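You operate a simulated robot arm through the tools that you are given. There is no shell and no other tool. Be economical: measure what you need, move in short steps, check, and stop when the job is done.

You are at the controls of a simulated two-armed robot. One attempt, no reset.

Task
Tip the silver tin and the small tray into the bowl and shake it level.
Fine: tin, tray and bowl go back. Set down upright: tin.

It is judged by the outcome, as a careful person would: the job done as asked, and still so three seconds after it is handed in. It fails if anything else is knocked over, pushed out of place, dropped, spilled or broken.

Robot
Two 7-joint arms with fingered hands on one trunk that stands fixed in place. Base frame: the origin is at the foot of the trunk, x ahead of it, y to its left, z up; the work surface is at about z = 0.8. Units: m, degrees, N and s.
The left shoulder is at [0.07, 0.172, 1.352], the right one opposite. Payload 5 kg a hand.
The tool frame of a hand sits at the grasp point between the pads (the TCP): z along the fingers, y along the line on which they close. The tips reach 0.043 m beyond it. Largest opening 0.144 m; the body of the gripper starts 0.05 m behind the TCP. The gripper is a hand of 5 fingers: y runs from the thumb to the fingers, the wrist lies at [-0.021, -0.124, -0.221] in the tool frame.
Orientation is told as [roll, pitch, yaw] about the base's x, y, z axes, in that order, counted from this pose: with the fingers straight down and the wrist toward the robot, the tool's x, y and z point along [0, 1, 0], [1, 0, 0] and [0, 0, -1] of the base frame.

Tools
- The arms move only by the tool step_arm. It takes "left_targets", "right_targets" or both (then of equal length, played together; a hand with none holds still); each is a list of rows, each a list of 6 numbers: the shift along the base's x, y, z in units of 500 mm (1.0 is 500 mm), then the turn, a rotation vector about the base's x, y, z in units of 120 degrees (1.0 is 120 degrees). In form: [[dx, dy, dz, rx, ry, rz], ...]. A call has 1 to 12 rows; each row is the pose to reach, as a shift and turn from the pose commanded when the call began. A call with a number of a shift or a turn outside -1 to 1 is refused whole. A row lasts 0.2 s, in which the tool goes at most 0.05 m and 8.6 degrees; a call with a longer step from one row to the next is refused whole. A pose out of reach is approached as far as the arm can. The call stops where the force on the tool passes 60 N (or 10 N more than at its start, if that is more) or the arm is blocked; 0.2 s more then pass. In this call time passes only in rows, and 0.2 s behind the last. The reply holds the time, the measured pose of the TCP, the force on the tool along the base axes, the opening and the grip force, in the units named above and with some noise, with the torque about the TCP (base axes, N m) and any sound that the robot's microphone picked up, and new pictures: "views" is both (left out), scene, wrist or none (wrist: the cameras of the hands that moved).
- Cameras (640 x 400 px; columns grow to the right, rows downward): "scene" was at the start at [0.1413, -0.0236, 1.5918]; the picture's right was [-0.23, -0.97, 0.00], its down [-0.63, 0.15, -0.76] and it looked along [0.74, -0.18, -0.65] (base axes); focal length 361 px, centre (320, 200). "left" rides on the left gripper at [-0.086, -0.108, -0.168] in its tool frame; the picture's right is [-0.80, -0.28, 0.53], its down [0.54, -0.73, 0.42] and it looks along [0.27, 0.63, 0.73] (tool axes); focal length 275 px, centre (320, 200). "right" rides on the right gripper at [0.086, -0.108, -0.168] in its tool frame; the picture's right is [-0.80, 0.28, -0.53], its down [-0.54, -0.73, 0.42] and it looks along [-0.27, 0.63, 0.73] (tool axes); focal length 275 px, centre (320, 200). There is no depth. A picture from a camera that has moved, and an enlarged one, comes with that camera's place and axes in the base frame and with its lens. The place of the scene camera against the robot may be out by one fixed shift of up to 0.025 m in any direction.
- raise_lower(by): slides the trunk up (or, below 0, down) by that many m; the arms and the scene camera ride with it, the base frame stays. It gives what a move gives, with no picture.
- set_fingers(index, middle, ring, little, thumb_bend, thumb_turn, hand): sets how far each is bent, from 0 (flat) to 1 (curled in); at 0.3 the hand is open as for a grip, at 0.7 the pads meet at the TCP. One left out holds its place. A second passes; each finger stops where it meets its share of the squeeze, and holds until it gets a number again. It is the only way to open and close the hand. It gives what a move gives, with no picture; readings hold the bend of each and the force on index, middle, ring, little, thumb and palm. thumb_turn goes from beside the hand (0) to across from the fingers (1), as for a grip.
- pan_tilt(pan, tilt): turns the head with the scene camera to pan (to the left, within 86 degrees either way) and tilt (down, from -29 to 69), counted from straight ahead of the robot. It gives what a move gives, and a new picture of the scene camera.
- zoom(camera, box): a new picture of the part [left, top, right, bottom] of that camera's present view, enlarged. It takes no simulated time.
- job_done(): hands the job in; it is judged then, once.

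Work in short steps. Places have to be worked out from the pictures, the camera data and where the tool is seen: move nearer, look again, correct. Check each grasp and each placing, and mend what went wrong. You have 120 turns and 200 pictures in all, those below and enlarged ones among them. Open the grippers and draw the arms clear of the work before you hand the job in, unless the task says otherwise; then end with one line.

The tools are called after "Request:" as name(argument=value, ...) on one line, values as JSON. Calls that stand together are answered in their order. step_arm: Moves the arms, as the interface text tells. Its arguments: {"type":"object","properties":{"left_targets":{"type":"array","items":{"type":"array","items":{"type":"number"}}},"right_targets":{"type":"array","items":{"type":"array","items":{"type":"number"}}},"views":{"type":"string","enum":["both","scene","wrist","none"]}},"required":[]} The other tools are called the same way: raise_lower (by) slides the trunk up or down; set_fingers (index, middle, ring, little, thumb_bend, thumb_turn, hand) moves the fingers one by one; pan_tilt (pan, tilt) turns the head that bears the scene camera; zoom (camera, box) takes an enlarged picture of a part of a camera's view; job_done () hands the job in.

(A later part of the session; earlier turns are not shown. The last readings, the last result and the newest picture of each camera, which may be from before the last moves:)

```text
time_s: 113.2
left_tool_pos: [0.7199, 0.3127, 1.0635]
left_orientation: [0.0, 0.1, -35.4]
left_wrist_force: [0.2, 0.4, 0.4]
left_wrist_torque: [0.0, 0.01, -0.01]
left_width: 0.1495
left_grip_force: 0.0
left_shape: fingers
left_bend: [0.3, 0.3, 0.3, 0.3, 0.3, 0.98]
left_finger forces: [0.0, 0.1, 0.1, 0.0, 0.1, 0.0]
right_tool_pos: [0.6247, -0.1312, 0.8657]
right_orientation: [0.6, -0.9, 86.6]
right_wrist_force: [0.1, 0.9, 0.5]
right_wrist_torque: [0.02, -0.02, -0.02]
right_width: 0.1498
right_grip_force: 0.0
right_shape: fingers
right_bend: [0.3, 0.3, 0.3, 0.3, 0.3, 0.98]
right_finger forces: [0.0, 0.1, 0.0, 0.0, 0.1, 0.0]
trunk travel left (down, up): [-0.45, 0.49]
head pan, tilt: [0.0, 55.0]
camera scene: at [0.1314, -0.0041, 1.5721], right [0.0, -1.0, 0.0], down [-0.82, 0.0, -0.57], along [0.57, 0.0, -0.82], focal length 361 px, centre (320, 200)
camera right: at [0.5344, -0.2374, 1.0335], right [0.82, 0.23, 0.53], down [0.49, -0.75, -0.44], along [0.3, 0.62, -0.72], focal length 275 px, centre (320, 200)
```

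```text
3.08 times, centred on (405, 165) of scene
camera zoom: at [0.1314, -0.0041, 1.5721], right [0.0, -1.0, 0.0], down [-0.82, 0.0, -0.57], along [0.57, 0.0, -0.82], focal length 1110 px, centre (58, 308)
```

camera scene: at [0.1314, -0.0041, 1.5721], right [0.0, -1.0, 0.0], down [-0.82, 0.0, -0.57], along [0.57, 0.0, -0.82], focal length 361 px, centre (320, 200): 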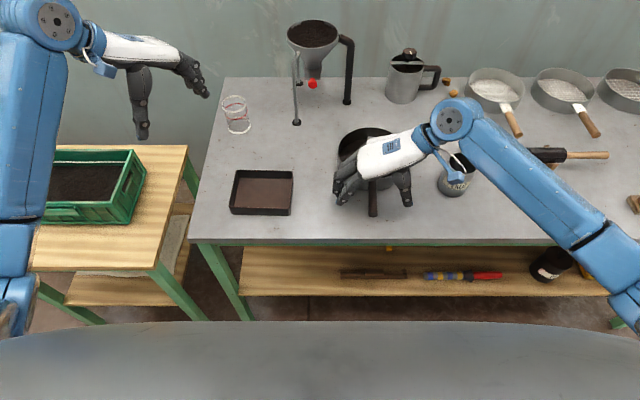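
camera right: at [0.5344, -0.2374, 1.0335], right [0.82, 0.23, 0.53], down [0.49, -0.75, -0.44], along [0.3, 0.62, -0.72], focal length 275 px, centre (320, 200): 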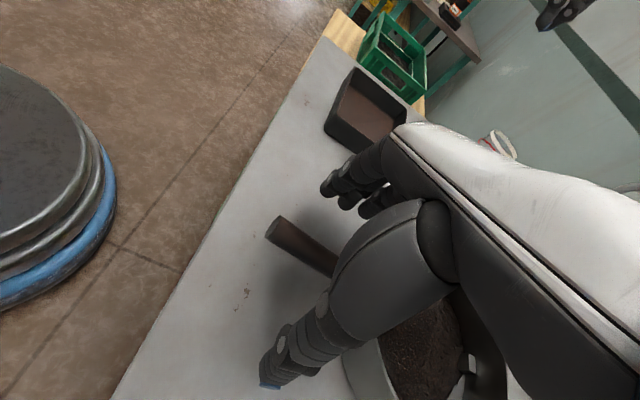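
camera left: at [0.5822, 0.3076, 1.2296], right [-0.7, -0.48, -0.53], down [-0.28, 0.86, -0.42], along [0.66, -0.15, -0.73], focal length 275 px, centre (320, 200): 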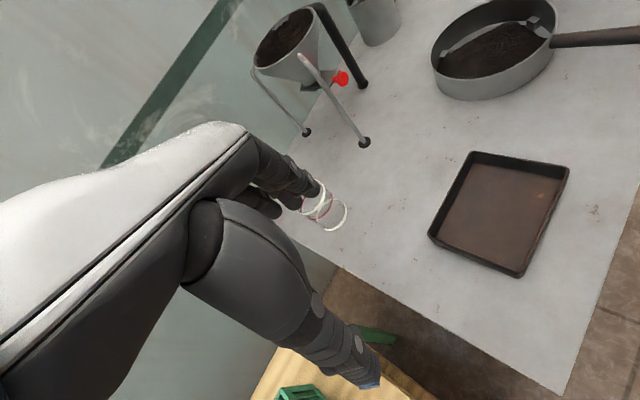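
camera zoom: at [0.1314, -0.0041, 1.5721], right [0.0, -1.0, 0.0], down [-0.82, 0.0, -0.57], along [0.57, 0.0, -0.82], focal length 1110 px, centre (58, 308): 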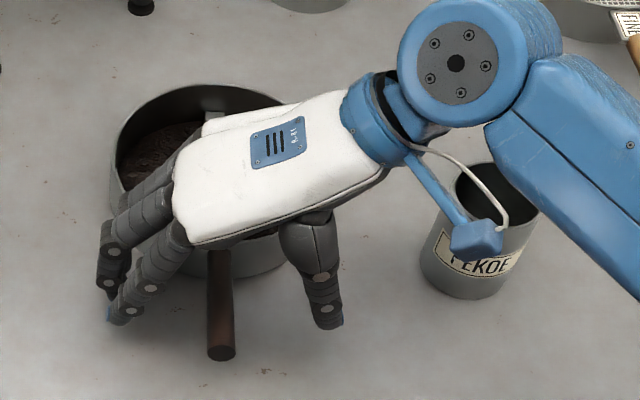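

Handle is centred between thumb and fingers, at z≈0.85. I'll lower 12 mm and close on it.

Request:
step_arm(right_targets=[[0, 0.002, -0.012, -0.005, 0.007, 0], [0, 0.002, -0.024, -0.005, 0.007, 0]], views="none")

Request:
set_fingers(hand="right", index=0.62, middle=0.62, ring=0.62, little=0.62, thumb_bend=0.62)

Request:
set_fingers(hand="right", index=0.75, middle=0.75, ring=0.75, little=0.75, thumb_bend=0.75)

Request:
zoom(camera="scene", box=[310, 100, 500, 230])

Request:
zoom(camera="right", box=[200, 150, 520, 400])

```text
time_s: 113.8
left_tool_pos: [0.718, 0.313, 1.0623]
left_orientation: [0.0, 0.3, -35.4]
left_wrist_force: [0.9, -0.2, -0.4]
left_wrist_torque: [-0.01, -0.04, 0.01]
left_width: 0.1493
left_grip_force: 0.1
left_shape: fingers
left_bend: [0.3, 0.3, 0.3, 0.3, 0.3, 0.98]
left_finger forces: [0.0, 0.0, 0.1, 0.0, 0.0, 0.1]
right_tool_pos: [0.6268, -0.1297, 0.8554]
right_orientation: [1.5, -0.3, 86.5]
right_wrist_force: [-0.3, 0.2, -0.1]
right_wrist_torque: [0.02, 0.04, -0.03]
right_width: 0.1496
right_grip_force: 0.0
right_shape: fingers
right_bend: [0.3, 0.3, 0.3, 0.3, 0.3, 0.98]
right_finger forces: [0.0, 0.0, 0.1, 0.0, 0.0, 0.0]
trunk travel left (down, up): [-0.45, 0.49]
head pan, tilt: [0.0, 55.0]
```

```text
time_s: 114.8
left_tool_pos: [0.72, 0.3129, 1.0627]
left_orientation: [0.0, 0.1, -35.4]
left_wrist_force: [-0.1, 0.6, -0.9]
left_wrist_torque: [0.01, -0.02, -0.02]
left_width: 0.1494
left_grip_force: 0.1
left_shape: fingers
left_bend: [0.3, 0.3, 0.3, 0.3, 0.3, 0.98]
left_finger forces: [0.1, 0.0, 0.0, 0.0, 0.0, 0.0]
right_tool_pos: [0.6257, -0.1301, 0.8548]
right_orientation: [1.5, -0.3, 86.5]
right_wrist_force: [-1.5, 0.2, -0.3]
right_wrist_torque: [0.03, 0.04, 0.13]
right_width: 0.0373
right_grip_force: 1.2
right_shape: fingers
right_bend: [0.62, 0.62, 0.62, 0.61, 0.61, 0.98]
right_finger forces: [0.0, 0.0, 0.0, 1.4, 0.8, 0.0]
trunk travel left (down, up): [-0.45, 0.49]
head pan, tilt: [0.0, 55.0]
```

```text
time_s: 115.8
left_tool_pos: [0.719, 0.3128, 1.0628]
left_orientation: [0.0, 0.1, -35.4]
left_wrist_force: [0.1, 0.3, -0.6]
left_wrist_torque: [-0.01, 0.01, 0.03]
left_width: 0.1494
left_grip_force: 0.1
left_shape: fingers
left_bend: [0.3, 0.3, 0.3, 0.3, 0.3, 0.98]
left_finger forces: [0.0, 0.0, 0.1, 0.0, 0.1, 0.0]
right_tool_pos: [0.6259, -0.1288, 0.8543]
right_orientation: [1.6, -0.3, 86.5]
right_wrist_force: [0.5, 0.5, -3.0]
right_wrist_torque: [-0.03, 0.07, 0.02]
right_width: 0.0013
right_grip_force: 1.2
right_shape: fingers
right_bend: [0.74, 0.75, 0.75, 0.75, 0.72, 0.97]
right_finger forces: [0.1, 0.4, 1.6, 0.0, 0.6, 0.1]
trunk travel left (down, up): [-0.45, 0.49]
head pan, tilt: [0.0, 55.0]
```

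```text
3.08 times, centred on (405, 165) of scene
camera zoom: at [0.1313, -0.0039, 1.5721], right [0.0, -1.0, 0.0], down [-0.82, 0.0, -0.57], along [0.57, 0.0, -0.82], focal length 1110 px, centre (58, 308)
```

zoom: 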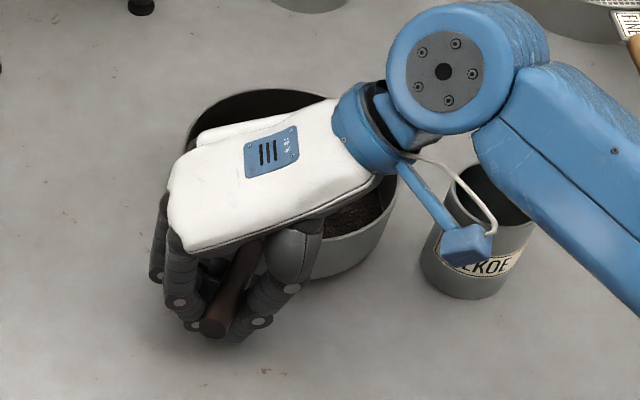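

```text
1.60 times, centred on (360, 275) of right
camera zoom: at [0.537, -0.2343, 1.0247], right [0.83, 0.23, 0.51], down [0.49, -0.75, -0.44], along [0.29, 0.61, -0.74], focal length 440 px, centre (256, 80)
```

zoom: 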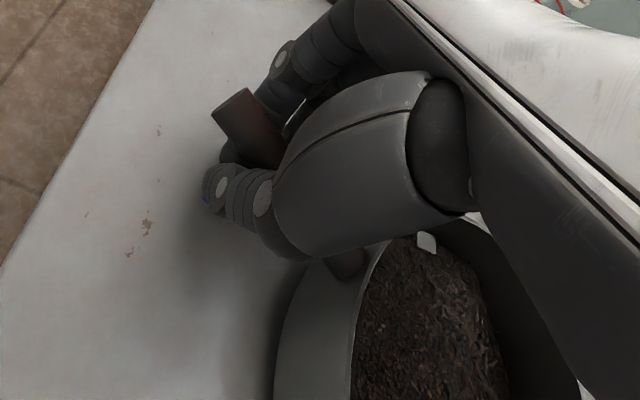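

The fingers closed underneath the handle (it sits higher than I judged), and the pan got swung right. I'll reopen and look.

Request:
set_fingers(hand="right", index=0.3, middle=0.3, ring=0.3, little=0.3, thumb_bend=0.3)

Request:
zoom(camera="scene", box=[310, 100, 500, 230])

Request:
zoom(camera="right", box=[200, 150, 520, 400])

```text
time_s: 116.8
left_tool_pos: [0.719, 0.3131, 1.062]
left_orientation: [-0.1, 0.0, -35.4]
left_wrist_force: [0.9, 0.1, -0.2]
left_wrist_torque: [0.0, 0.03, -0.02]
left_width: 0.1493
left_grip_force: 0.1
left_shape: fingers
left_bend: [0.3, 0.3, 0.3, 0.3, 0.3, 0.98]
left_finger forces: [0.0, 0.0, 0.0, 0.0, 0.0, 0.0]
right_tool_pos: [0.6267, -0.1294, 0.8549]
right_orientation: [1.7, -0.3, 86.4]
right_wrist_force: [0.0, 0.7, 0.6]
right_wrist_torque: [-0.01, -0.02, -0.01]
right_width: 0.1491
right_grip_force: 0.1
right_shape: fingers
right_bend: [0.3, 0.3, 0.3, 0.3, 0.3, 0.97]
right_finger forces: [0.0, 0.1, 0.0, 0.1, 0.0, 0.0]
trunk travel left (down, up): [-0.45, 0.49]
head pan, tilt: [0.0, 55.0]
```

```text
3.08 times, centred on (405, 165) of scene
camera zoom: at [0.1311, -0.0038, 1.5721], right [0.0, -1.0, 0.0], down [-0.82, 0.0, -0.57], along [0.57, 0.0, -0.82], focal length 1110 px, centre (58, 308)
```

zoom: 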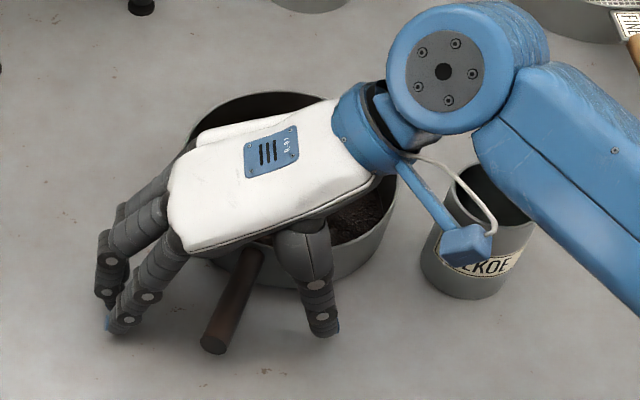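

```text
1.60 times, centred on (360, 275) of right
camera zoom: at [0.5369, -0.2342, 1.0248], right [0.83, 0.23, 0.51], down [0.49, -0.75, -0.44], along [0.29, 0.61, -0.74], focal length 440 px, centre (256, 80)
```

zoom: 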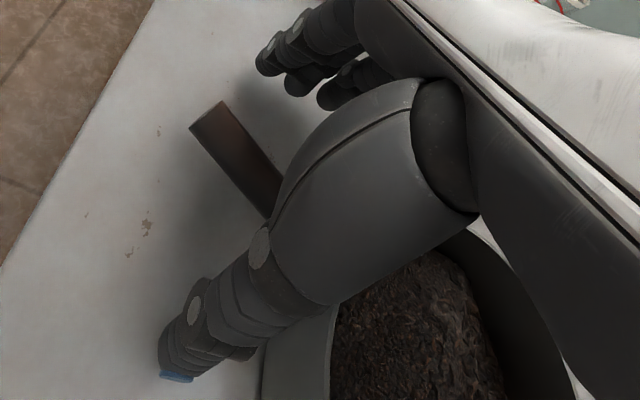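

The pan has turned about -25° but stayed level with nothing spilled. I'll align the hand with the turned handle, raise it 2 cm so the handle lies between the pads, and close gently.

Request:
step_arm(right_targets=[[0, 0, 0.042, -0.008, 0.005, -0.03], [-0.004, -0.018, 0.042, -0.008, 0.005, -0.09], [-0.008, -0.036, 0.042, -0.008, 0.005, -0.15], [-0.008, -0.036, 0.042, -0.008, 0.005, -0.2]])

Request:
zoom(camera="scene", box=[310, 100, 500, 230])

Request:
zoom(camera="left", box=[400, 0, 640, 150])

```text
time_s: 117.8
left_tool_pos: [0.718, 0.3126, 1.0628]
left_orientation: [0.0, 0.1, -35.3]
left_wrist_force: [0.0, -0.1, -0.2]
left_wrist_torque: [0.0, -0.02, -0.01]
left_width: 0.1495
left_grip_force: 0.1
left_shape: fingers
left_bend: [0.3, 0.3, 0.3, 0.3, 0.3, 0.98]
left_finger forces: [0.0, 0.0, 0.0, 0.0, 0.0, 0.0]
right_tool_pos: [0.6206, -0.1467, 0.8769]
right_orientation: [1.8, 0.8, 62.5]
right_wrist_force: [-0.4, -0.3, -0.5]
right_wrist_torque: [0.02, 0.02, -0.01]
right_width: 0.1494
right_grip_force: 0.0
right_shape: fingers
right_bend: [0.3, 0.3, 0.3, 0.3, 0.3, 0.97]
right_finger forces: [0.1, 0.0, 0.1, 0.1, 0.1, 0.0]
trunk travel left (down, up): [-0.45, 0.49]
head pan, tilt: [0.0, 55.0]
camera scene: at [0.1309, -0.0034, 1.5721], right [0.0, -1.0, 0.0], down [-0.82, 0.0, -0.57], along [0.57, 0.0, -0.82], focal length 361 px, centre (320, 200)
camera right: at [0.5005, -0.2039, 1.0485], right [0.86, -0.12, 0.5], down [0.13, -0.89, -0.43], along [0.5, 0.43, -0.75], focal length 275 px, centre (320, 200)
```

scene: 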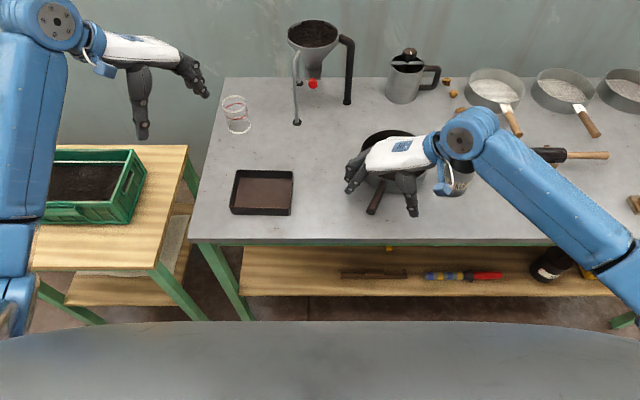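
right: 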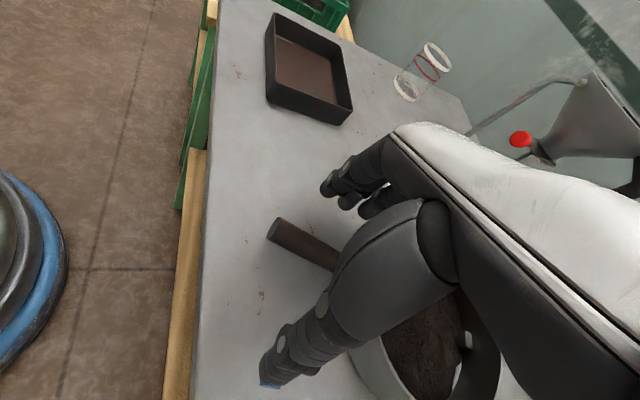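

```text
3.08 times, centred on (405, 165) of scene
camera zoom: at [0.1309, -0.0034, 1.5721], right [0.0, -1.0, 0.0], down [-0.82, 0.0, -0.57], along [0.57, 0.0, -0.82], focal length 1110 px, centre (58, 308)
```

zoom: 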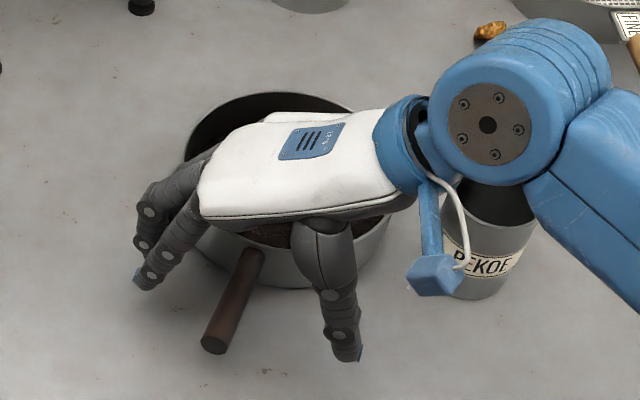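

```text
2.67 times, centred on (520, 75) of left
camera zoom: at [0.5811, 0.3057, 1.2307], right [-0.69, -0.48, -0.53], down [-0.28, 0.86, -0.42], along [0.66, -0.14, -0.73], focal length 734 px, centre (-213, 533)
```

zoom: 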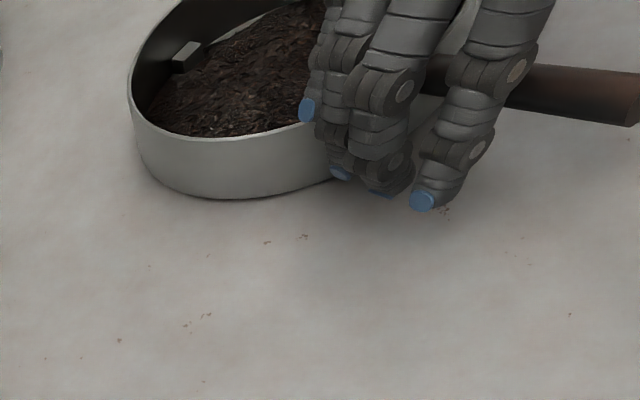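

The left camera shows the handle lying at z≈0.84, so the fingertips must meet on it, with the TCP about 3 cm above. I'll lower a little to z≈0.870 and close in two stages.

Request:
step_arm(right_targets=[[-0.01, 0.004, -0.014, -0.01, -0.012, 0]], views="none")

Request:
set_fingers(hand="right", index=0.6, middle=0.6, ring=0.6, little=0.6, thumb_bend=0.6)

Request:
zoom(camera="left", box=[400, 0, 640, 150])

Request:
zoom(camera="right", box=[200, 150, 520, 400])

```text
time_s: 118.2
left_tool_pos: [0.7185, 0.3135, 1.0632]
left_orientation: [0.0, 0.1, -35.5]
left_wrist_force: [-0.2, -0.5, 0.5]
left_wrist_torque: [-0.01, -0.02, 0.03]
left_width: 0.1495
left_grip_force: 0.0
left_shape: fingers
left_bend: [0.3, 0.3, 0.3, 0.3, 0.3, 0.98]
left_finger forces: [0.0, 0.1, 0.1, 0.0, 0.1, 0.1]
right_tool_pos: [0.618, -0.1443, 0.8696]
right_orientation: [0.1, 1.2, 62.4]
right_wrist_force: [0.7, 0.5, -0.1]
right_wrist_torque: [0.01, -0.05, 0.01]
right_width: 0.1492
right_grip_force: 0.1
right_shape: fingers
right_bend: [0.3, 0.3, 0.3, 0.3, 0.3, 0.97]
right_finger forces: [0.0, 0.1, 0.1, 0.0, 0.0, 0.0]
trunk travel left (down, up): [-0.45, 0.49]
head pan, tilt: [0.0, 55.0]
```

```text
time_s: 119.2
left_tool_pos: [0.7185, 0.3122, 1.0637]
left_orientation: [0.0, 0.1, -35.4]
left_wrist_force: [-0.1, -0.3, 0.4]
left_wrist_torque: [-0.01, -0.01, 0.0]
left_width: 0.1495
left_grip_force: 0.1
left_shape: fingers
left_bend: [0.3, 0.3, 0.3, 0.3, 0.3, 0.98]
left_finger forces: [0.0, 0.0, 0.0, 0.1, 0.1, 0.0]
right_tool_pos: [0.6175, -0.1445, 0.8697]
right_orientation: [0.1, 1.2, 62.5]
right_wrist_force: [-0.1, 1.2, 0.4]
right_wrist_torque: [0.01, -0.09, 0.11]
right_width: 0.0444
right_grip_force: 0.9
right_shape: fingers
right_bend: [0.6, 0.6, 0.6, 0.59, 0.59, 0.97]
right_finger forces: [0.0, 0.0, 0.0, 1.5, 0.7, 0.0]
trunk travel left (down, up): [-0.45, 0.49]
head pan, tilt: [0.0, 55.0]
```

```text
2.67 times, centred on (520, 75) of left
camera zoom: at [0.5813, 0.3053, 1.2307], right [-0.69, -0.48, -0.53], down [-0.28, 0.86, -0.42], along [0.66, -0.14, -0.73], focal length 734 px, centre (-213, 533)
```

zoom: 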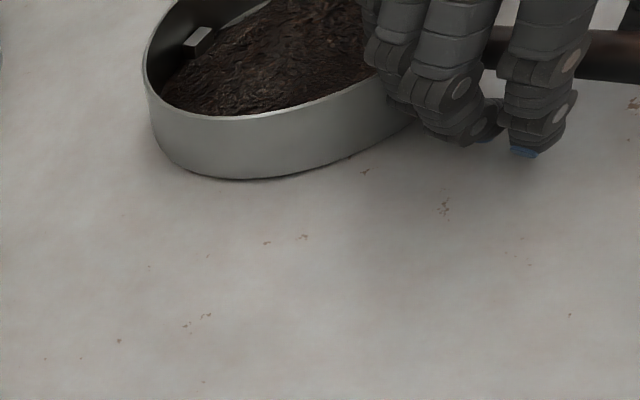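

```text
1.60 times, centred on (360, 275) of right
camera zoom: at [0.4915, -0.1987, 1.0396], right [0.84, -0.11, 0.53], down [0.14, -0.9, -0.41], along [0.52, 0.42, -0.74], focal length 440 px, centre (256, 80)
```

zoom: 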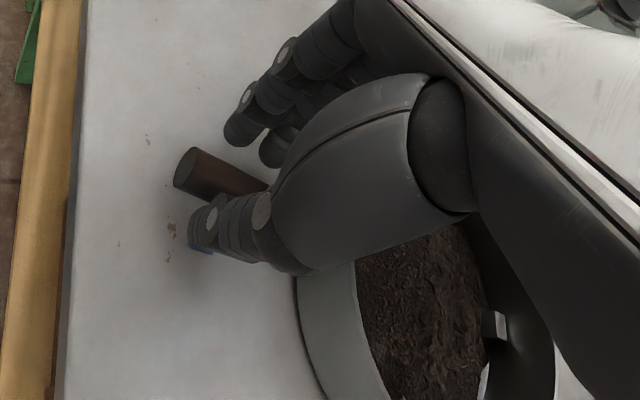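

The little finger is touching the pan wall and pushing it. I'll open the fingers and re-measure the handle before shifting back toward its end.

Request:
set_fingers(hand="right", index=0.3, middle=0.3, ring=0.3, little=0.2, thumb_bend=0.3)

Request:
step_arm(right_targets=[[-0.02, 0.005, 0.08, 0, 0, 0], [-0.06, 0.02, 0.16, 0, 0, 0.02], [-0.12, 0.03, 0.2, 0, 0, 0.04]])

Request:
zoom(camera="scene", box=[310, 100, 500, 230])

```text
time_s: 120.2
left_tool_pos: [0.7188, 0.312, 1.0637]
left_orientation: [0.0, 0.0, -35.4]
left_wrist_force: [0.7, 0.6, -0.1]
left_wrist_torque: [-0.01, 0.02, -0.02]
left_width: 0.1494
left_grip_force: 0.1
left_shape: fingers
left_bend: [0.3, 0.3, 0.3, 0.3, 0.3, 0.98]
left_finger forces: [0.0, 0.1, 0.0, 0.0, 0.0, 0.0]
right_tool_pos: [0.6172, -0.1444, 0.8698]
right_orientation: [0.2, 1.2, 62.5]
right_wrist_force: [0.1, 0.1, 0.4]
right_wrist_torque: [-0.01, 0.0, 0.0]
right_width: 0.1492
right_grip_force: 0.1
right_shape: fingers
right_bend: [0.3, 0.3, 0.3, 0.2, 0.3, 0.97]
right_finger forces: [0.1, 0.1, 0.0, 0.0, 0.1, 0.0]
trunk travel left (down, up): [-0.45, 0.49]
head pan, tilt: [0.0, 55.0]
```

```text
time_s: 121.0
left_tool_pos: [0.7189, 0.3124, 1.0632]
left_orientation: [0.0, 0.1, -35.4]
left_wrist_force: [0.1, -0.5, 0.2]
left_wrist_torque: [0.02, -0.02, 0.04]
left_width: 0.1496
left_grip_force: 0.1
left_shape: fingers
left_bend: [0.3, 0.3, 0.3, 0.3, 0.3, 0.98]
left_finger forces: [0.0, 0.1, 0.1, 0.1, 0.0, 0.0]
right_tool_pos: [0.5565, -0.1294, 0.969]
right_orientation: [0.1, 1.2, 67.3]
right_wrist_force: [-0.8, -0.1, 0.1]
right_wrist_torque: [-0.01, -0.02, -0.01]
right_width: 0.1492
right_grip_force: 0.1
right_shape: fingers
right_bend: [0.3, 0.3, 0.3, 0.2, 0.3, 0.97]
right_finger forces: [0.0, 0.1, 0.0, 0.0, 0.1, 0.0]
trunk travel left (down, up): [-0.45, 0.49]
head pan, tilt: [0.0, 55.0]
camera scene: at [0.1298, -0.004, 1.5722], right [0.0, -1.0, 0.0], down [-0.82, 0.0, -0.57], along [0.57, 0.0, -0.82], focal length 361 px, centre (320, 200)
camera right: at [0.4358, -0.1935, 1.1398], right [0.85, -0.04, 0.53], down [0.22, -0.89, -0.41], along [0.48, 0.46, -0.74], focal length 275 px, centre (320, 200)
```

scene: 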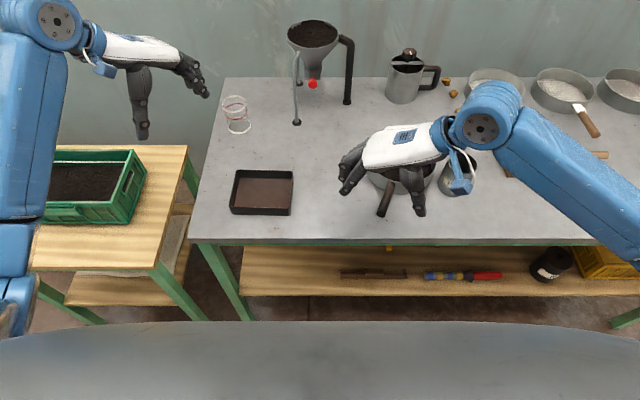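
right: 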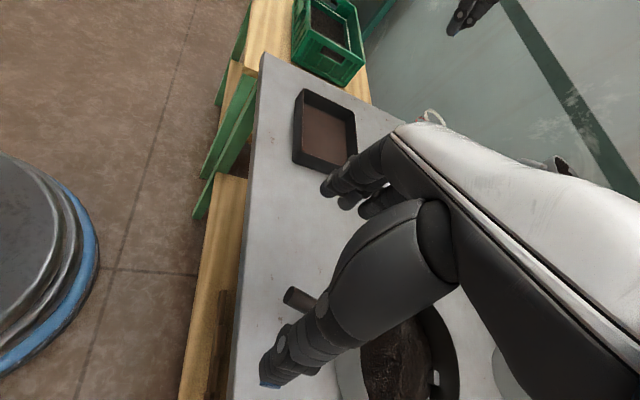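

```text
3.08 times, centred on (405, 165) of scene
camera zoom: at [0.1298, -0.004, 1.5722], right [0.0, -1.0, 0.0], down [-0.82, 0.0, -0.57], along [0.57, 0.0, -0.82], focal length 1110 px, centre (58, 308)
```

zoom: 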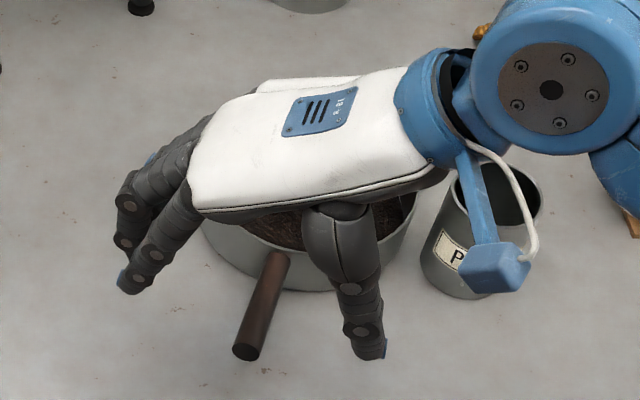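

The handle end is now near (0.58, -0.141), pointing -21°. I'll come down with TCP at (0.599, -0.148, 0.870), nearer the handle's end, with the little finger held open.

Request:
step_arm(right_targets=[[0.04, -0.02, -0.02, 0, -0.006, 0.01], [0.085, -0.037, -0.06, 0, -0.01, 0.014], [0.085, -0.037, -0.13, 0, -0.01, 0.014], [0.085, -0.037, -0.18, 0, -0.01, 0.014], [0.085, -0.037, -0.198, 0, -0.01, 0.014]], views="none")

Request:
set_fingers(hand="right", index=0.6, middle=0.6, ring=0.6, thumb_bend=0.6)

Request:
zoom(camera="left", box=[400, 0, 640, 150])

Request:
zoom(camera="scene", box=[310, 100, 500, 230])

```text
time_s: 122.2
left_tool_pos: [0.7197, 0.313, 1.0624]
left_orientation: [0.1, 0.1, -35.4]
left_wrist_force: [-0.8, -0.5, 0.3]
left_wrist_torque: [0.0, 0.01, 0.03]
left_width: 0.1493
left_grip_force: 0.0
left_shape: fingers
left_bend: [0.3, 0.3, 0.3, 0.3, 0.3, 0.98]
left_finger forces: [0.1, 0.0, 0.0, 0.1, 0.1, 0.0]
right_tool_pos: [0.5993, -0.1501, 0.8708]
right_orientation: [-1.2, 0.7, 69.0]
right_wrist_force: [0.4, 0.2, -0.3]
right_wrist_torque: [0.02, 0.02, -0.02]
right_width: 0.1492
right_grip_force: 0.0
right_shape: fingers
right_bend: [0.3, 0.3, 0.3, 0.2, 0.3, 0.98]
right_finger forces: [0.1, 0.0, 0.1, 0.0, 0.1, 0.0]
trunk travel left (down, up): [-0.45, 0.49]
head pan, tilt: [0.0, 55.0]
```

```text
time_s: 123.2
left_tool_pos: [0.7196, 0.3133, 1.0636]
left_orientation: [0.0, 0.1, -35.4]
left_wrist_force: [-0.8, 0.8, -0.3]
left_wrist_torque: [0.02, -0.02, 0.0]
left_width: 0.1495
left_grip_force: 0.0
left_shape: fingers
left_bend: [0.3, 0.3, 0.3, 0.3, 0.3, 0.98]
left_finger forces: [0.1, 0.0, 0.0, 0.1, 0.0, 0.0]
right_tool_pos: [0.5997, -0.148, 0.8707]
right_orientation: [-1.1, 0.8, 68.9]
right_wrist_force: [-0.6, 0.4, -0.6]
right_wrist_torque: [-0.01, 0.0, -0.02]
right_width: 0.0432
right_grip_force: 0.0
right_shape: fingers
right_bend: [0.6, 0.6, 0.6, 0.2, 0.6, 0.98]
right_finger forces: [0.0, 0.0, 0.1, 0.0, 0.0, 0.1]
trunk travel left (down, up): [-0.45, 0.49]
head pan, tilt: [0.0, 55.0]
```

```text
2.67 times, centred on (520, 75) of left
camera zoom: at [0.5814, 0.3052, 1.2306], right [-0.69, -0.48, -0.53], down [-0.28, 0.86, -0.42], along [0.66, -0.14, -0.73], focal length 734 px, centre (-213, 533)
```

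zoom: 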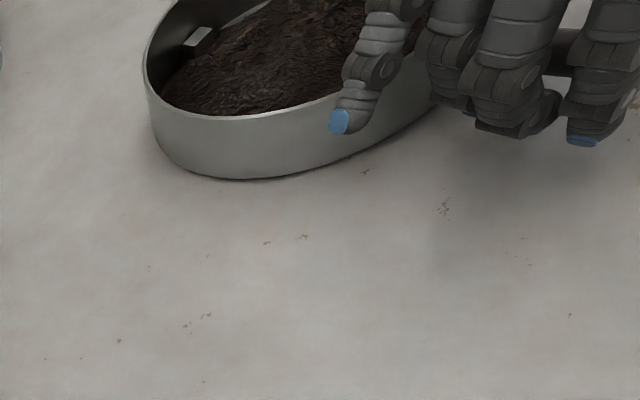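

```text
3.08 times, centred on (405, 165) of scene
camera zoom: at [0.1311, -0.0038, 1.5721], right [0.0, -1.0, 0.0], down [-0.82, 0.0, -0.57], along [0.57, 0.0, -0.82], focal length 1110 px, centre (58, 308)
```

zoom: 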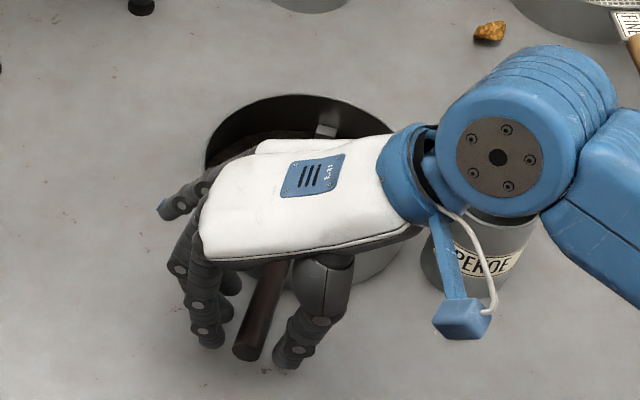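

No wall contact now, and the handle lies between the fingers and thumb. Closing fully.

Request:
set_fingers(hand="right", index=0.8, middle=0.8, ring=0.8, thumb_bend=0.75)

Request:
zoom(camera="left", box=[400, 0, 640, 150])

Request:
zoom(camera="scene", box=[310, 100, 500, 230])

```text
time_s: 124.2
left_tool_pos: [0.7194, 0.3123, 1.0623]
left_orientation: [-0.1, 0.0, -35.4]
left_wrist_force: [0.8, 0.9, 0.1]
left_wrist_torque: [0.01, 0.01, -0.03]
left_width: 0.1493
left_grip_force: 0.2
left_shape: fingers
left_bend: [0.3, 0.3, 0.3, 0.3, 0.3, 0.98]
left_finger forces: [0.0, 0.0, 0.1, 0.0, 0.1, 0.0]
right_tool_pos: [0.5992, -0.1493, 0.8723]
right_orientation: [-0.9, 0.6, 68.9]
right_wrist_force: [-0.4, -0.1, -1.6]
right_wrist_torque: [-0.02, 0.14, -0.12]
right_width: 0.0147
right_grip_force: 19.3
right_shape: fingers
right_bend: [0.73, 0.73, 0.8, 0.2, 0.69, 0.94]
right_finger forces: [12.7, 7.1, 0.0, 0.0, 18.7, 0.0]
trunk travel left (down, up): [-0.45, 0.49]
head pan, tilt: [0.0, 55.0]
```

```text
2.67 times, centred on (520, 75) of left
camera zoom: at [0.5815, 0.3051, 1.2306], right [-0.69, -0.48, -0.53], down [-0.28, 0.86, -0.42], along [0.66, -0.14, -0.73], focal length 734 px, centre (-213, 533)
```

zoom: 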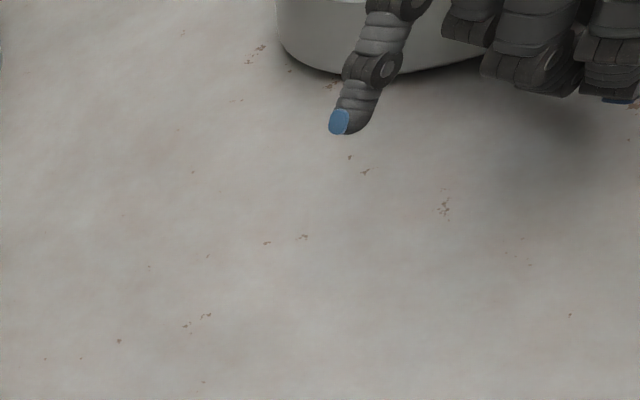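

```text
3.08 times, centred on (405, 165) of scene
camera zoom: at [0.1312, -0.004, 1.5721], right [0.0, -1.0, 0.0], down [-0.82, 0.0, -0.57], along [0.57, 0.0, -0.82], focal length 1110 px, centre (58, 308)
```

zoom: 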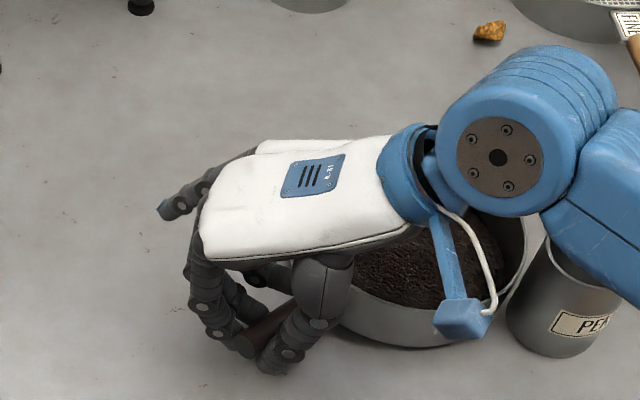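

The closing couple swung the pan right and pushed the tin (still standing). I'll open, rise, and re-align perpendicular to the handle (now about -60°) and deeper along it, so thumb and fingers oppose properly.

Request:
set_fingers(hand="right", index=0.3, middle=0.3, ring=0.3, little=0.1, thumb_bend=0.3)

Request:
step_arm(right_targets=[[0, 0, 0.08, 0, 0, 0], [0, 0, 0.17, 0.008, 0, -0.05], [0.004, -0.015, 0.22, 0.01, -0.006, -0.115], [0.008, -0.03, 0.22, 0.01, -0.006, -0.18], [0.012, -0.045, 0.22, 0.01, -0.006, -0.25], [0.016, -0.06, 0.22, 0.01, -0.006, -0.32]])

```text
time_s: 125.2
left_tool_pos: [0.7191, 0.3129, 1.0626]
left_orientation: [0.0, 0.1, -35.4]
left_wrist_force: [0.3, -0.5, 0.3]
left_wrist_torque: [0.04, -0.02, -0.03]
left_width: 0.1494
left_grip_force: 0.1
left_shape: fingers
left_bend: [0.3, 0.3, 0.3, 0.3, 0.3, 0.98]
left_finger forces: [0.0, 0.0, 0.0, 0.0, 0.0, 0.1]
right_tool_pos: [0.6004, -0.1487, 0.8702]
right_orientation: [-1.2, 0.7, 68.8]
right_wrist_force: [-0.8, -0.4, 0.1]
right_wrist_torque: [0.0, 0.02, 0.01]
right_width: 0.149
right_grip_force: 0.0
right_shape: fingers
right_bend: [0.3, 0.3, 0.3, 0.1, 0.3, 0.97]
right_finger forces: [0.1, 0.0, 0.0, 0.0, 0.0, 0.1]
trunk travel left (down, up): [-0.45, 0.49]
head pan, tilt: [0.0, 55.0]
```

```text
time_s: 126.6
left_tool_pos: [0.7186, 0.313, 1.0632]
left_orientation: [0.0, 0.1, -35.3]
left_wrist_force: [-0.6, -0.1, 0.0]
left_wrist_torque: [0.02, 0.04, 0.0]
left_width: 0.1494
left_grip_force: 0.3
left_shape: fingers
left_bend: [0.3, 0.3, 0.3, 0.3, 0.3, 0.98]
left_finger forces: [0.0, 0.0, 0.0, 0.1, 0.1, 0.0]
right_tool_pos: [0.6071, -0.1789, 0.9803]
right_orientation: [-0.8, -0.6, 30.4]
right_wrist_force: [0.1, -0.6, 0.4]
right_wrist_torque: [-0.01, 0.0, 0.0]
right_width: 0.1491
right_grip_force: 0.1
right_shape: fingers
right_bend: [0.3, 0.3, 0.3, 0.1, 0.3, 0.97]
right_finger forces: [0.0, 0.0, 0.1, 0.1, 0.0, 0.0]
trunk travel left (down, up): [-0.45, 0.49]
head pan, tilt: [0.0, 55.0]
camera scene: at [0.1309, -0.0038, 1.5721], right [0.0, -1.0, 0.0], down [-0.82, 0.0, -0.57], along [0.57, 0.0, -0.82], focal length 361 px, centre (320, 200)
camera right: at [0.4666, -0.1591, 1.1462], right [0.64, -0.54, 0.55], down [-0.34, -0.84, -0.42], along [0.69, 0.08, -0.72], focal length 275 px, centre (320, 200)
```

scene: 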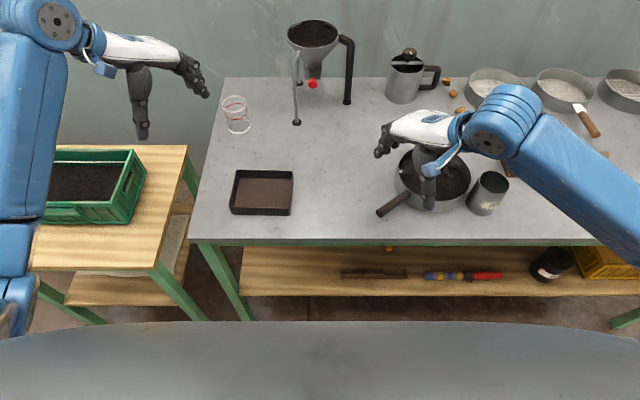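
right: 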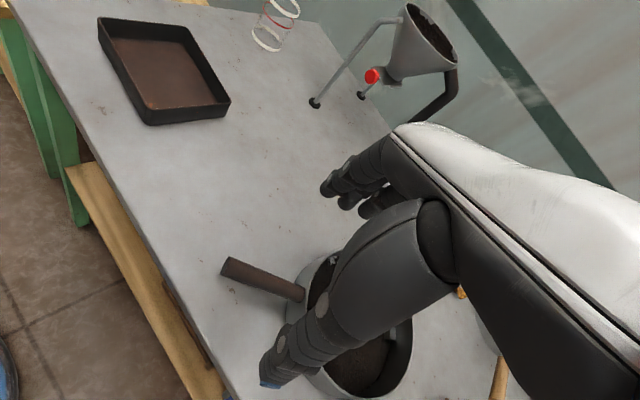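

Handle now runs from (0.586, -0.143) to (0.646, -0.215). I'll yaw to 40°, centre at half its length, and lower with the little finger flat.

Request:
step_arm(right_targets=[[0.01, -0.002, -0.05, 0.007, 0.005, 0.04], [0.021, -0.004, -0.11, 0.007, 0.005, 0.08], [0.021, -0.004, -0.17, 0.007, 0.005, 0.08], [0.021, -0.004, -0.208, 0.007, 0.005, 0.08]], views="none")

Request:
set_fingers(hand="right", index=0.58, middle=0.58, ring=0.5, thumb_bend=0.58)

Request:
zoom(camera="scene", box=[350, 120, 540, 240])

Request:
zoom(camera="right", box=[160, 150, 480, 400])

```text
time_s: 127.6
left_tool_pos: [0.7191, 0.3132, 1.0633]
left_orientation: [0.0, 0.1, -35.4]
left_wrist_force: [0.7, -0.5, 0.4]
left_wrist_torque: [-0.01, 0.0, -0.02]
left_width: 0.1494
left_grip_force: 0.1
left_shape: fingers
left_bend: [0.3, 0.3, 0.3, 0.3, 0.3, 0.98]
left_finger forces: [0.0, 0.0, 0.0, 0.0, 0.0, 0.1]
right_tool_pos: [0.6174, -0.1808, 0.8763]
right_orientation: [0.2, -0.6, 40.1]
right_wrist_force: [0.0, 0.0, -0.5]
right_wrist_torque: [-0.02, 0.0, 0.0]
right_width: 0.1493
right_grip_force: 0.0
right_shape: fingers
right_bend: [0.3, 0.3, 0.3, 0.1, 0.3, 0.97]
right_finger forces: [0.0, 0.0, 0.0, 0.0, 0.1, 0.0]
trunk travel left (down, up): [-0.45, 0.49]
head pan, tilt: [0.0, 55.0]
```

```text
time_s: 128.6
left_tool_pos: [0.7193, 0.3131, 1.0627]
left_orientation: [0.0, 0.1, -35.3]
left_wrist_force: [0.6, 0.0, -0.5]
left_wrist_torque: [0.0, -0.01, -0.02]
left_width: 0.1495
left_grip_force: 0.0
left_shape: fingers
left_bend: [0.3, 0.3, 0.3, 0.3, 0.3, 0.98]
left_finger forces: [0.0, 0.1, 0.1, 0.1, 0.0, 0.1]
right_tool_pos: [0.6187, -0.1815, 0.8763]
right_orientation: [0.3, -0.5, 40.1]
right_wrist_force: [0.4, 0.3, 0.0]
right_wrist_torque: [-0.01, -0.01, 0.04]
right_width: 0.0539
right_grip_force: 0.0
right_shape: fingers
right_bend: [0.57, 0.57, 0.5, 0.1, 0.57, 0.97]
right_finger forces: [0.1, 0.1, 0.0, 0.0, 0.0, 0.0]
trunk travel left (down, up): [-0.45, 0.49]
head pan, tilt: [0.0, 55.0]
```

```text
3.33 times, centred on (445, 180) of scene
camera zoom: at [0.1311, -0.0039, 1.5721], right [0.0, -1.0, 0.0], down [-0.82, 0.0, -0.57], along [0.57, 0.0, -0.82], focal length 1202 px, centre (-97, 267)
```

zoom: 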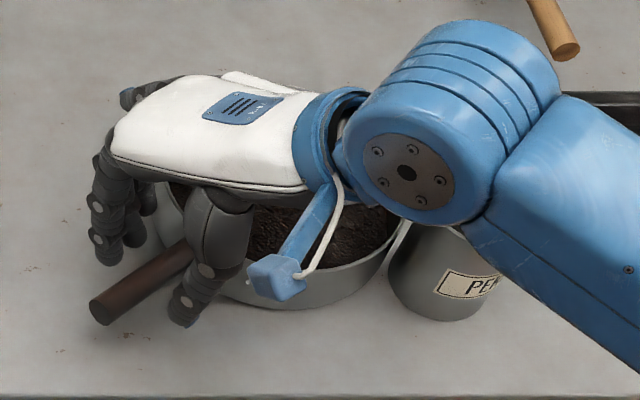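

```text
1.60 times, centred on (320, 275) of right
camera zoom: at [0.4775, -0.1867, 1.0439], right [0.73, -0.43, 0.53], down [-0.2, -0.88, -0.43], along [0.66, 0.21, -0.73], focal length 440 px, centre (320, 80)
```

zoom: 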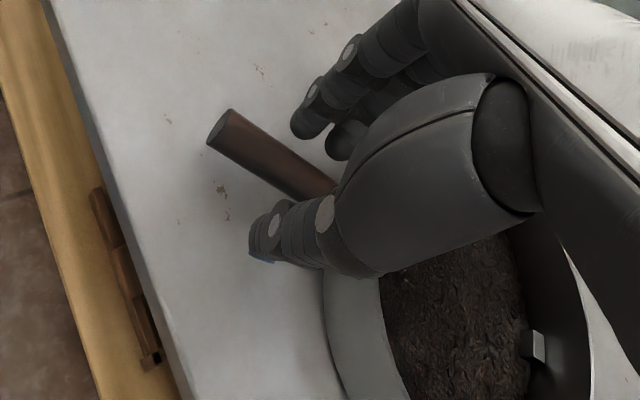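

The handle sits centred between thumb and fingers. Lower 5 mm and close index, middle and thumb.

Request:
step_arm(right_targets=[[0, 0, -0.011, 0, 0, 0]], views="none")

Request:
set_fingers(hand="right", index=0.8, middle=0.8, ring=0.68, thumb_bend=0.8)

Request:
zoom(camera="scene", box=[350, 120, 540, 240])

```text
time_s: 129.0
left_tool_pos: [0.7191, 0.3137, 1.0617]
left_orientation: [0.0, 0.1, -35.4]
left_wrist_force: [0.3, -0.3, 0.3]
left_wrist_torque: [0.02, 0.02, 0.01]
left_width: 0.1496
left_grip_force: 0.1
left_shape: fingers
left_bend: [0.3, 0.3, 0.3, 0.3, 0.3, 0.98]
left_finger forces: [0.1, 0.0, 0.0, 0.0, 0.0, 0.0]
right_tool_pos: [0.6179, -0.1799, 0.8714]
right_orientation: [0.2, -0.7, 40.2]
right_wrist_force: [-0.3, -0.1, 0.9]
right_wrist_torque: [-0.01, 0.02, -0.02]
right_width: 0.054
right_grip_force: 0.1
right_shape: fingers
right_bend: [0.57, 0.57, 0.5, 0.1, 0.57, 0.97]
right_finger forces: [0.1, 0.0, 0.1, 0.0, 0.0, 0.1]
trunk travel left (down, up): [-0.45, 0.49]
head pan, tilt: [0.0, 55.0]
```

```text
time_s: 130.0
left_tool_pos: [0.7186, 0.3128, 1.0636]
left_orientation: [-0.1, 0.1, -35.4]
left_wrist_force: [0.0, -0.4, 0.0]
left_wrist_torque: [0.01, -0.04, -0.02]
left_width: 0.1492
left_grip_force: 0.2
left_shape: fingers
left_bend: [0.3, 0.3, 0.3, 0.3, 0.3, 0.98]
left_finger forces: [0.0, 0.0, 0.1, 0.0, 0.1, 0.0]
right_tool_pos: [0.6178, -0.1804, 0.872]
right_orientation: [0.2, -0.5, 40.0]
right_wrist_force: [-0.1, 1.0, 0.2]
right_wrist_torque: [0.08, -0.04, 0.2]
right_width: 0.019
right_grip_force: 21.8
right_shape: fingers
right_bend: [0.71, 0.67, 0.68, 0.1, 0.69, 0.96]
right_finger forces: [11.1, 10.6, 0.0, 0.1, 22.7, 0.1]
trunk travel left (down, up): [-0.45, 0.49]
head pan, tilt: [0.0, 55.0]
```

```text
3.33 times, centred on (445, 180) of scene
camera zoom: at [0.1313, -0.0038, 1.5721], right [0.0, -1.0, 0.0], down [-0.82, 0.0, -0.57], along [0.57, 0.0, -0.82], focal length 1202 px, centre (-97, 267)
```

zoom: 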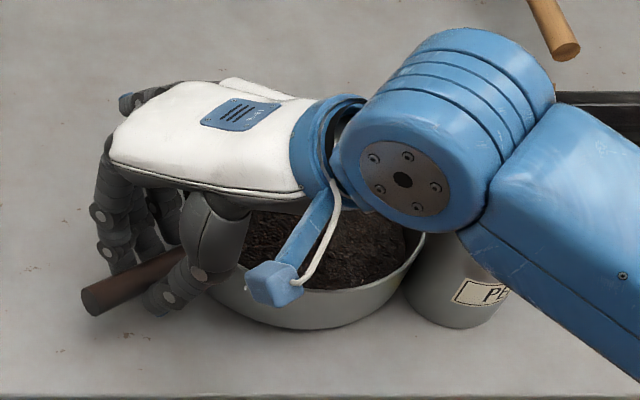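

Good firm pinch on the handle (22 N). I'll swing the pan back by yawing the hand +46° while sliding toward its home.

Request:
set_fingers(hand="right", ring=0.85)

Request:
step_arm(right_targets=[[0.004, 0.03, 0.002, 0, 0, 0.05], [0.008, 0.05, 0.002, 0, 0, 0.11], [0.012, 0.07, 0.002, 0, 0, 0.17], [0.016, 0.09, 0.002, 0, 0, 0.23], [0.02, 0.105, 0.002, 0, 0, 0.29], [0.024, 0.116, 0.002, 0, 0, 0.34], [0.024, 0.116, 0.002, 0, 0, 0.383]])

```text
time_s: 131.0
left_tool_pos: [0.7192, 0.3134, 1.0629]
left_orientation: [0.0, 0.1, -35.4]
left_wrist_force: [0.1, 0.0, -0.6]
left_wrist_torque: [0.02, -0.03, 0.0]
left_width: 0.1491
left_grip_force: 0.1
left_shape: fingers
left_bend: [0.3, 0.3, 0.3, 0.3, 0.3, 0.98]
left_finger forces: [0.1, 0.0, 0.0, 0.0, 0.1, 0.0]
right_tool_pos: [0.6175, -0.1803, 0.871]
right_orientation: [0.1, -0.5, 40.0]
right_wrist_force: [-0.5, -0.5, 0.5]
right_wrist_torque: [-0.04, -0.02, -0.15]
right_width: 0.0193
right_grip_force: 21.3
right_shape: fingers
right_bend: [0.62, 0.72, 0.85, 0.1, 0.71, 0.94]
right_finger forces: [15.9, 4.1, 0.1, 0.1, 23.3, 0.1]
trunk travel left (down, up): [-0.45, 0.49]
head pan, tilt: [0.0, 55.0]
```

```text
time_s: 132.6
left_tool_pos: [0.7189, 0.3128, 1.0623]
left_orientation: [-0.1, 0.0, -35.5]
left_wrist_force: [0.8, 0.3, -0.1]
left_wrist_torque: [0.0, 0.03, -0.02]
left_width: 0.1496
left_grip_force: 0.0
left_shape: fingers
left_bend: [0.3, 0.3, 0.3, 0.3, 0.3, 0.98]
left_finger forces: [0.0, 0.1, 0.0, 0.1, 0.1, 0.0]
right_tool_pos: [0.631, -0.1234, 0.8715]
right_orientation: [0.1, -0.5, 86.2]
right_wrist_force: [-1.0, -0.3, -1.4]
right_wrist_torque: [-0.02, -0.05, -0.1]
right_width: 0.0193
right_grip_force: 21.5
right_shape: fingers
right_bend: [0.62, 0.72, 0.85, 0.1, 0.71, 0.94]
right_finger forces: [16.0, 4.5, 0.0, 0.0, 22.8, 0.0]
trunk travel left (down, up): [-0.45, 0.49]
head pan, tilt: [0.0, 55.0]
camera scene: at [0.1315, -0.0038, 1.5721], right [0.0, -1.0, 0.0], down [-0.82, 0.0, -0.57], along [0.57, 0.0, -0.82], focal length 361 px, centre (320, 200)
camera right: at [0.5369, -0.228, 1.039], right [0.82, 0.22, 0.53], down [0.49, -0.76, -0.43], along [0.31, 0.62, -0.73], focal length 275 px, centre (320, 200)
```

scene: 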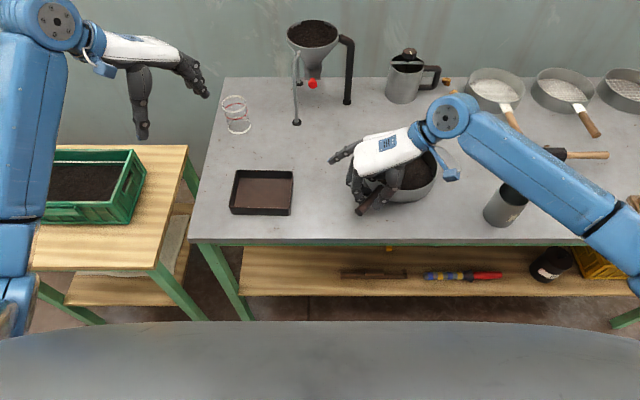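
right: 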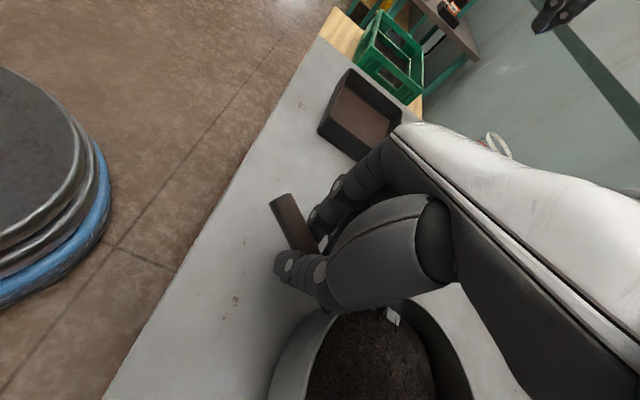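

The pan followed nicely. I'll use this grip to shake it now: brisk small slides along y and x on the table.

Request:
step_arm(right_targets=[[0, 0.04, 0.002, 0, 0, 0], [0, -0.03, 0.002, 0, 0, 0], [0, 0.05, 0.002, 0, 0, 0], [0, -0.03, 0.002, 0, 0, 0], [0, 0.05, 0.002, 0, 0, 0], [0, 0, 0.002, 0, 0, 0], [0.04, 0, 0.002, 0, 0, 0], [-0.04, 0, 0.002, 0, 0, 0], [0.04, 0, 0.002, 0, 0, 0], [-0.04, 0, 0.002, 0, 0, 0], [0.04, 0, 0.002, 0, 0, 0], [0, 0, 0.002, 0, 0, 0]])

Request:
zoom(camera="right", box=[200, 200, 520, 400])

```text
time_s: 135.2
left_tool_pos: [0.7185, 0.3129, 1.0631]
left_orientation: [0.1, 0.1, -35.5]
left_wrist_force: [0.2, -1.0, 0.1]
left_wrist_torque: [-0.02, -0.01, -0.01]
left_width: 0.1494
left_grip_force: 0.1
left_shape: fingers
left_bend: [0.3, 0.3, 0.3, 0.3, 0.3, 0.98]
left_finger forces: [0.0, 0.1, 0.0, 0.0, 0.0, 0.0]
right_tool_pos: [0.6282, -0.1233, 0.8725]
right_orientation: [0.1, -0.6, 86.0]
right_wrist_force: [1.4, -0.8, -1.8]
right_wrist_torque: [0.01, -0.12, 0.08]
right_width: 0.0186
right_grip_force: 22.5
right_shape: fingers
right_bend: [0.71, 0.72, 0.85, 0.1, 0.72, 0.94]
right_finger forces: [13.7, 8.3, 0.1, 0.0, 22.2, 0.0]
trunk travel left (down, up): [-0.45, 0.49]
head pan, tilt: [0.0, 55.0]
camera scene: at [0.1307, -0.0046, 1.5721], right [0.0, -1.0, 0.0], down [-0.82, 0.0, -0.57], along [0.57, 0.0, -0.82], focal length 361 px, centre (320, 200)
camera right: at [0.5364, -0.2277, 1.04], right [0.81, 0.22, 0.54], down [0.49, -0.76, -0.43], along [0.31, 0.62, -0.73], focal length 275 px, centre (320, 200)
```

scene: 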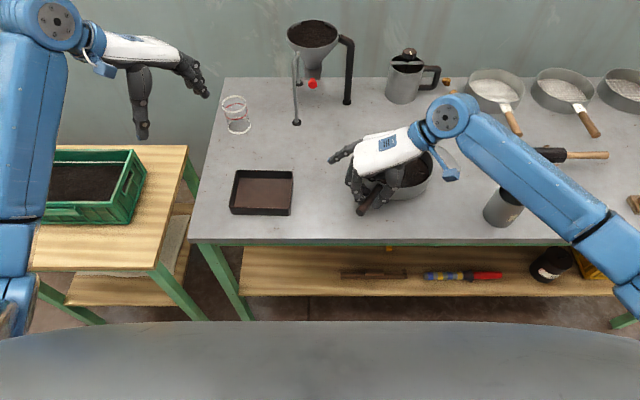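
right: 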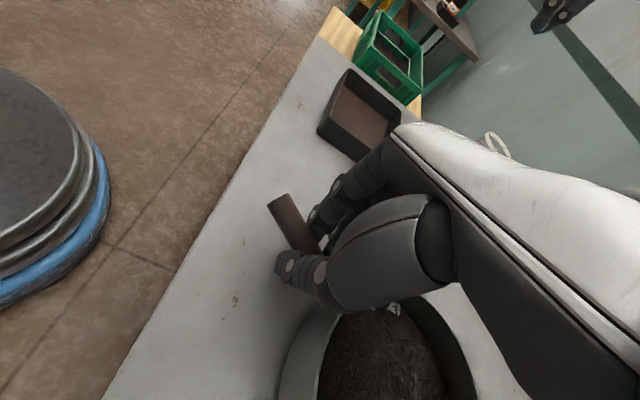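

```text
2.00 times, centred on (360, 300) of right
camera zoom: at [0.5364, -0.2277, 1.04], right [0.81, 0.22, 0.54], down [0.49, -0.76, -0.43], along [0.31, 0.62, -0.73], focal length 551 px, centre (240, 0)
```

zoom: 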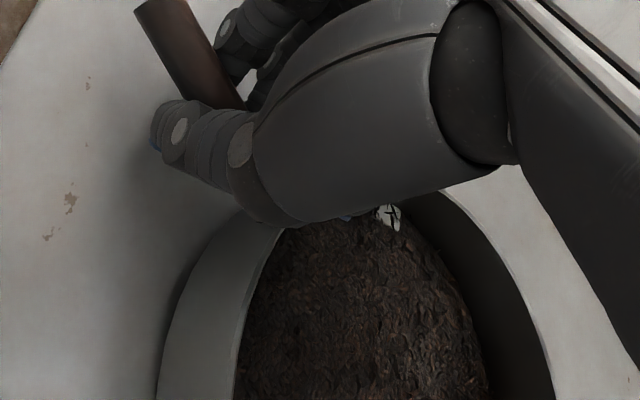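

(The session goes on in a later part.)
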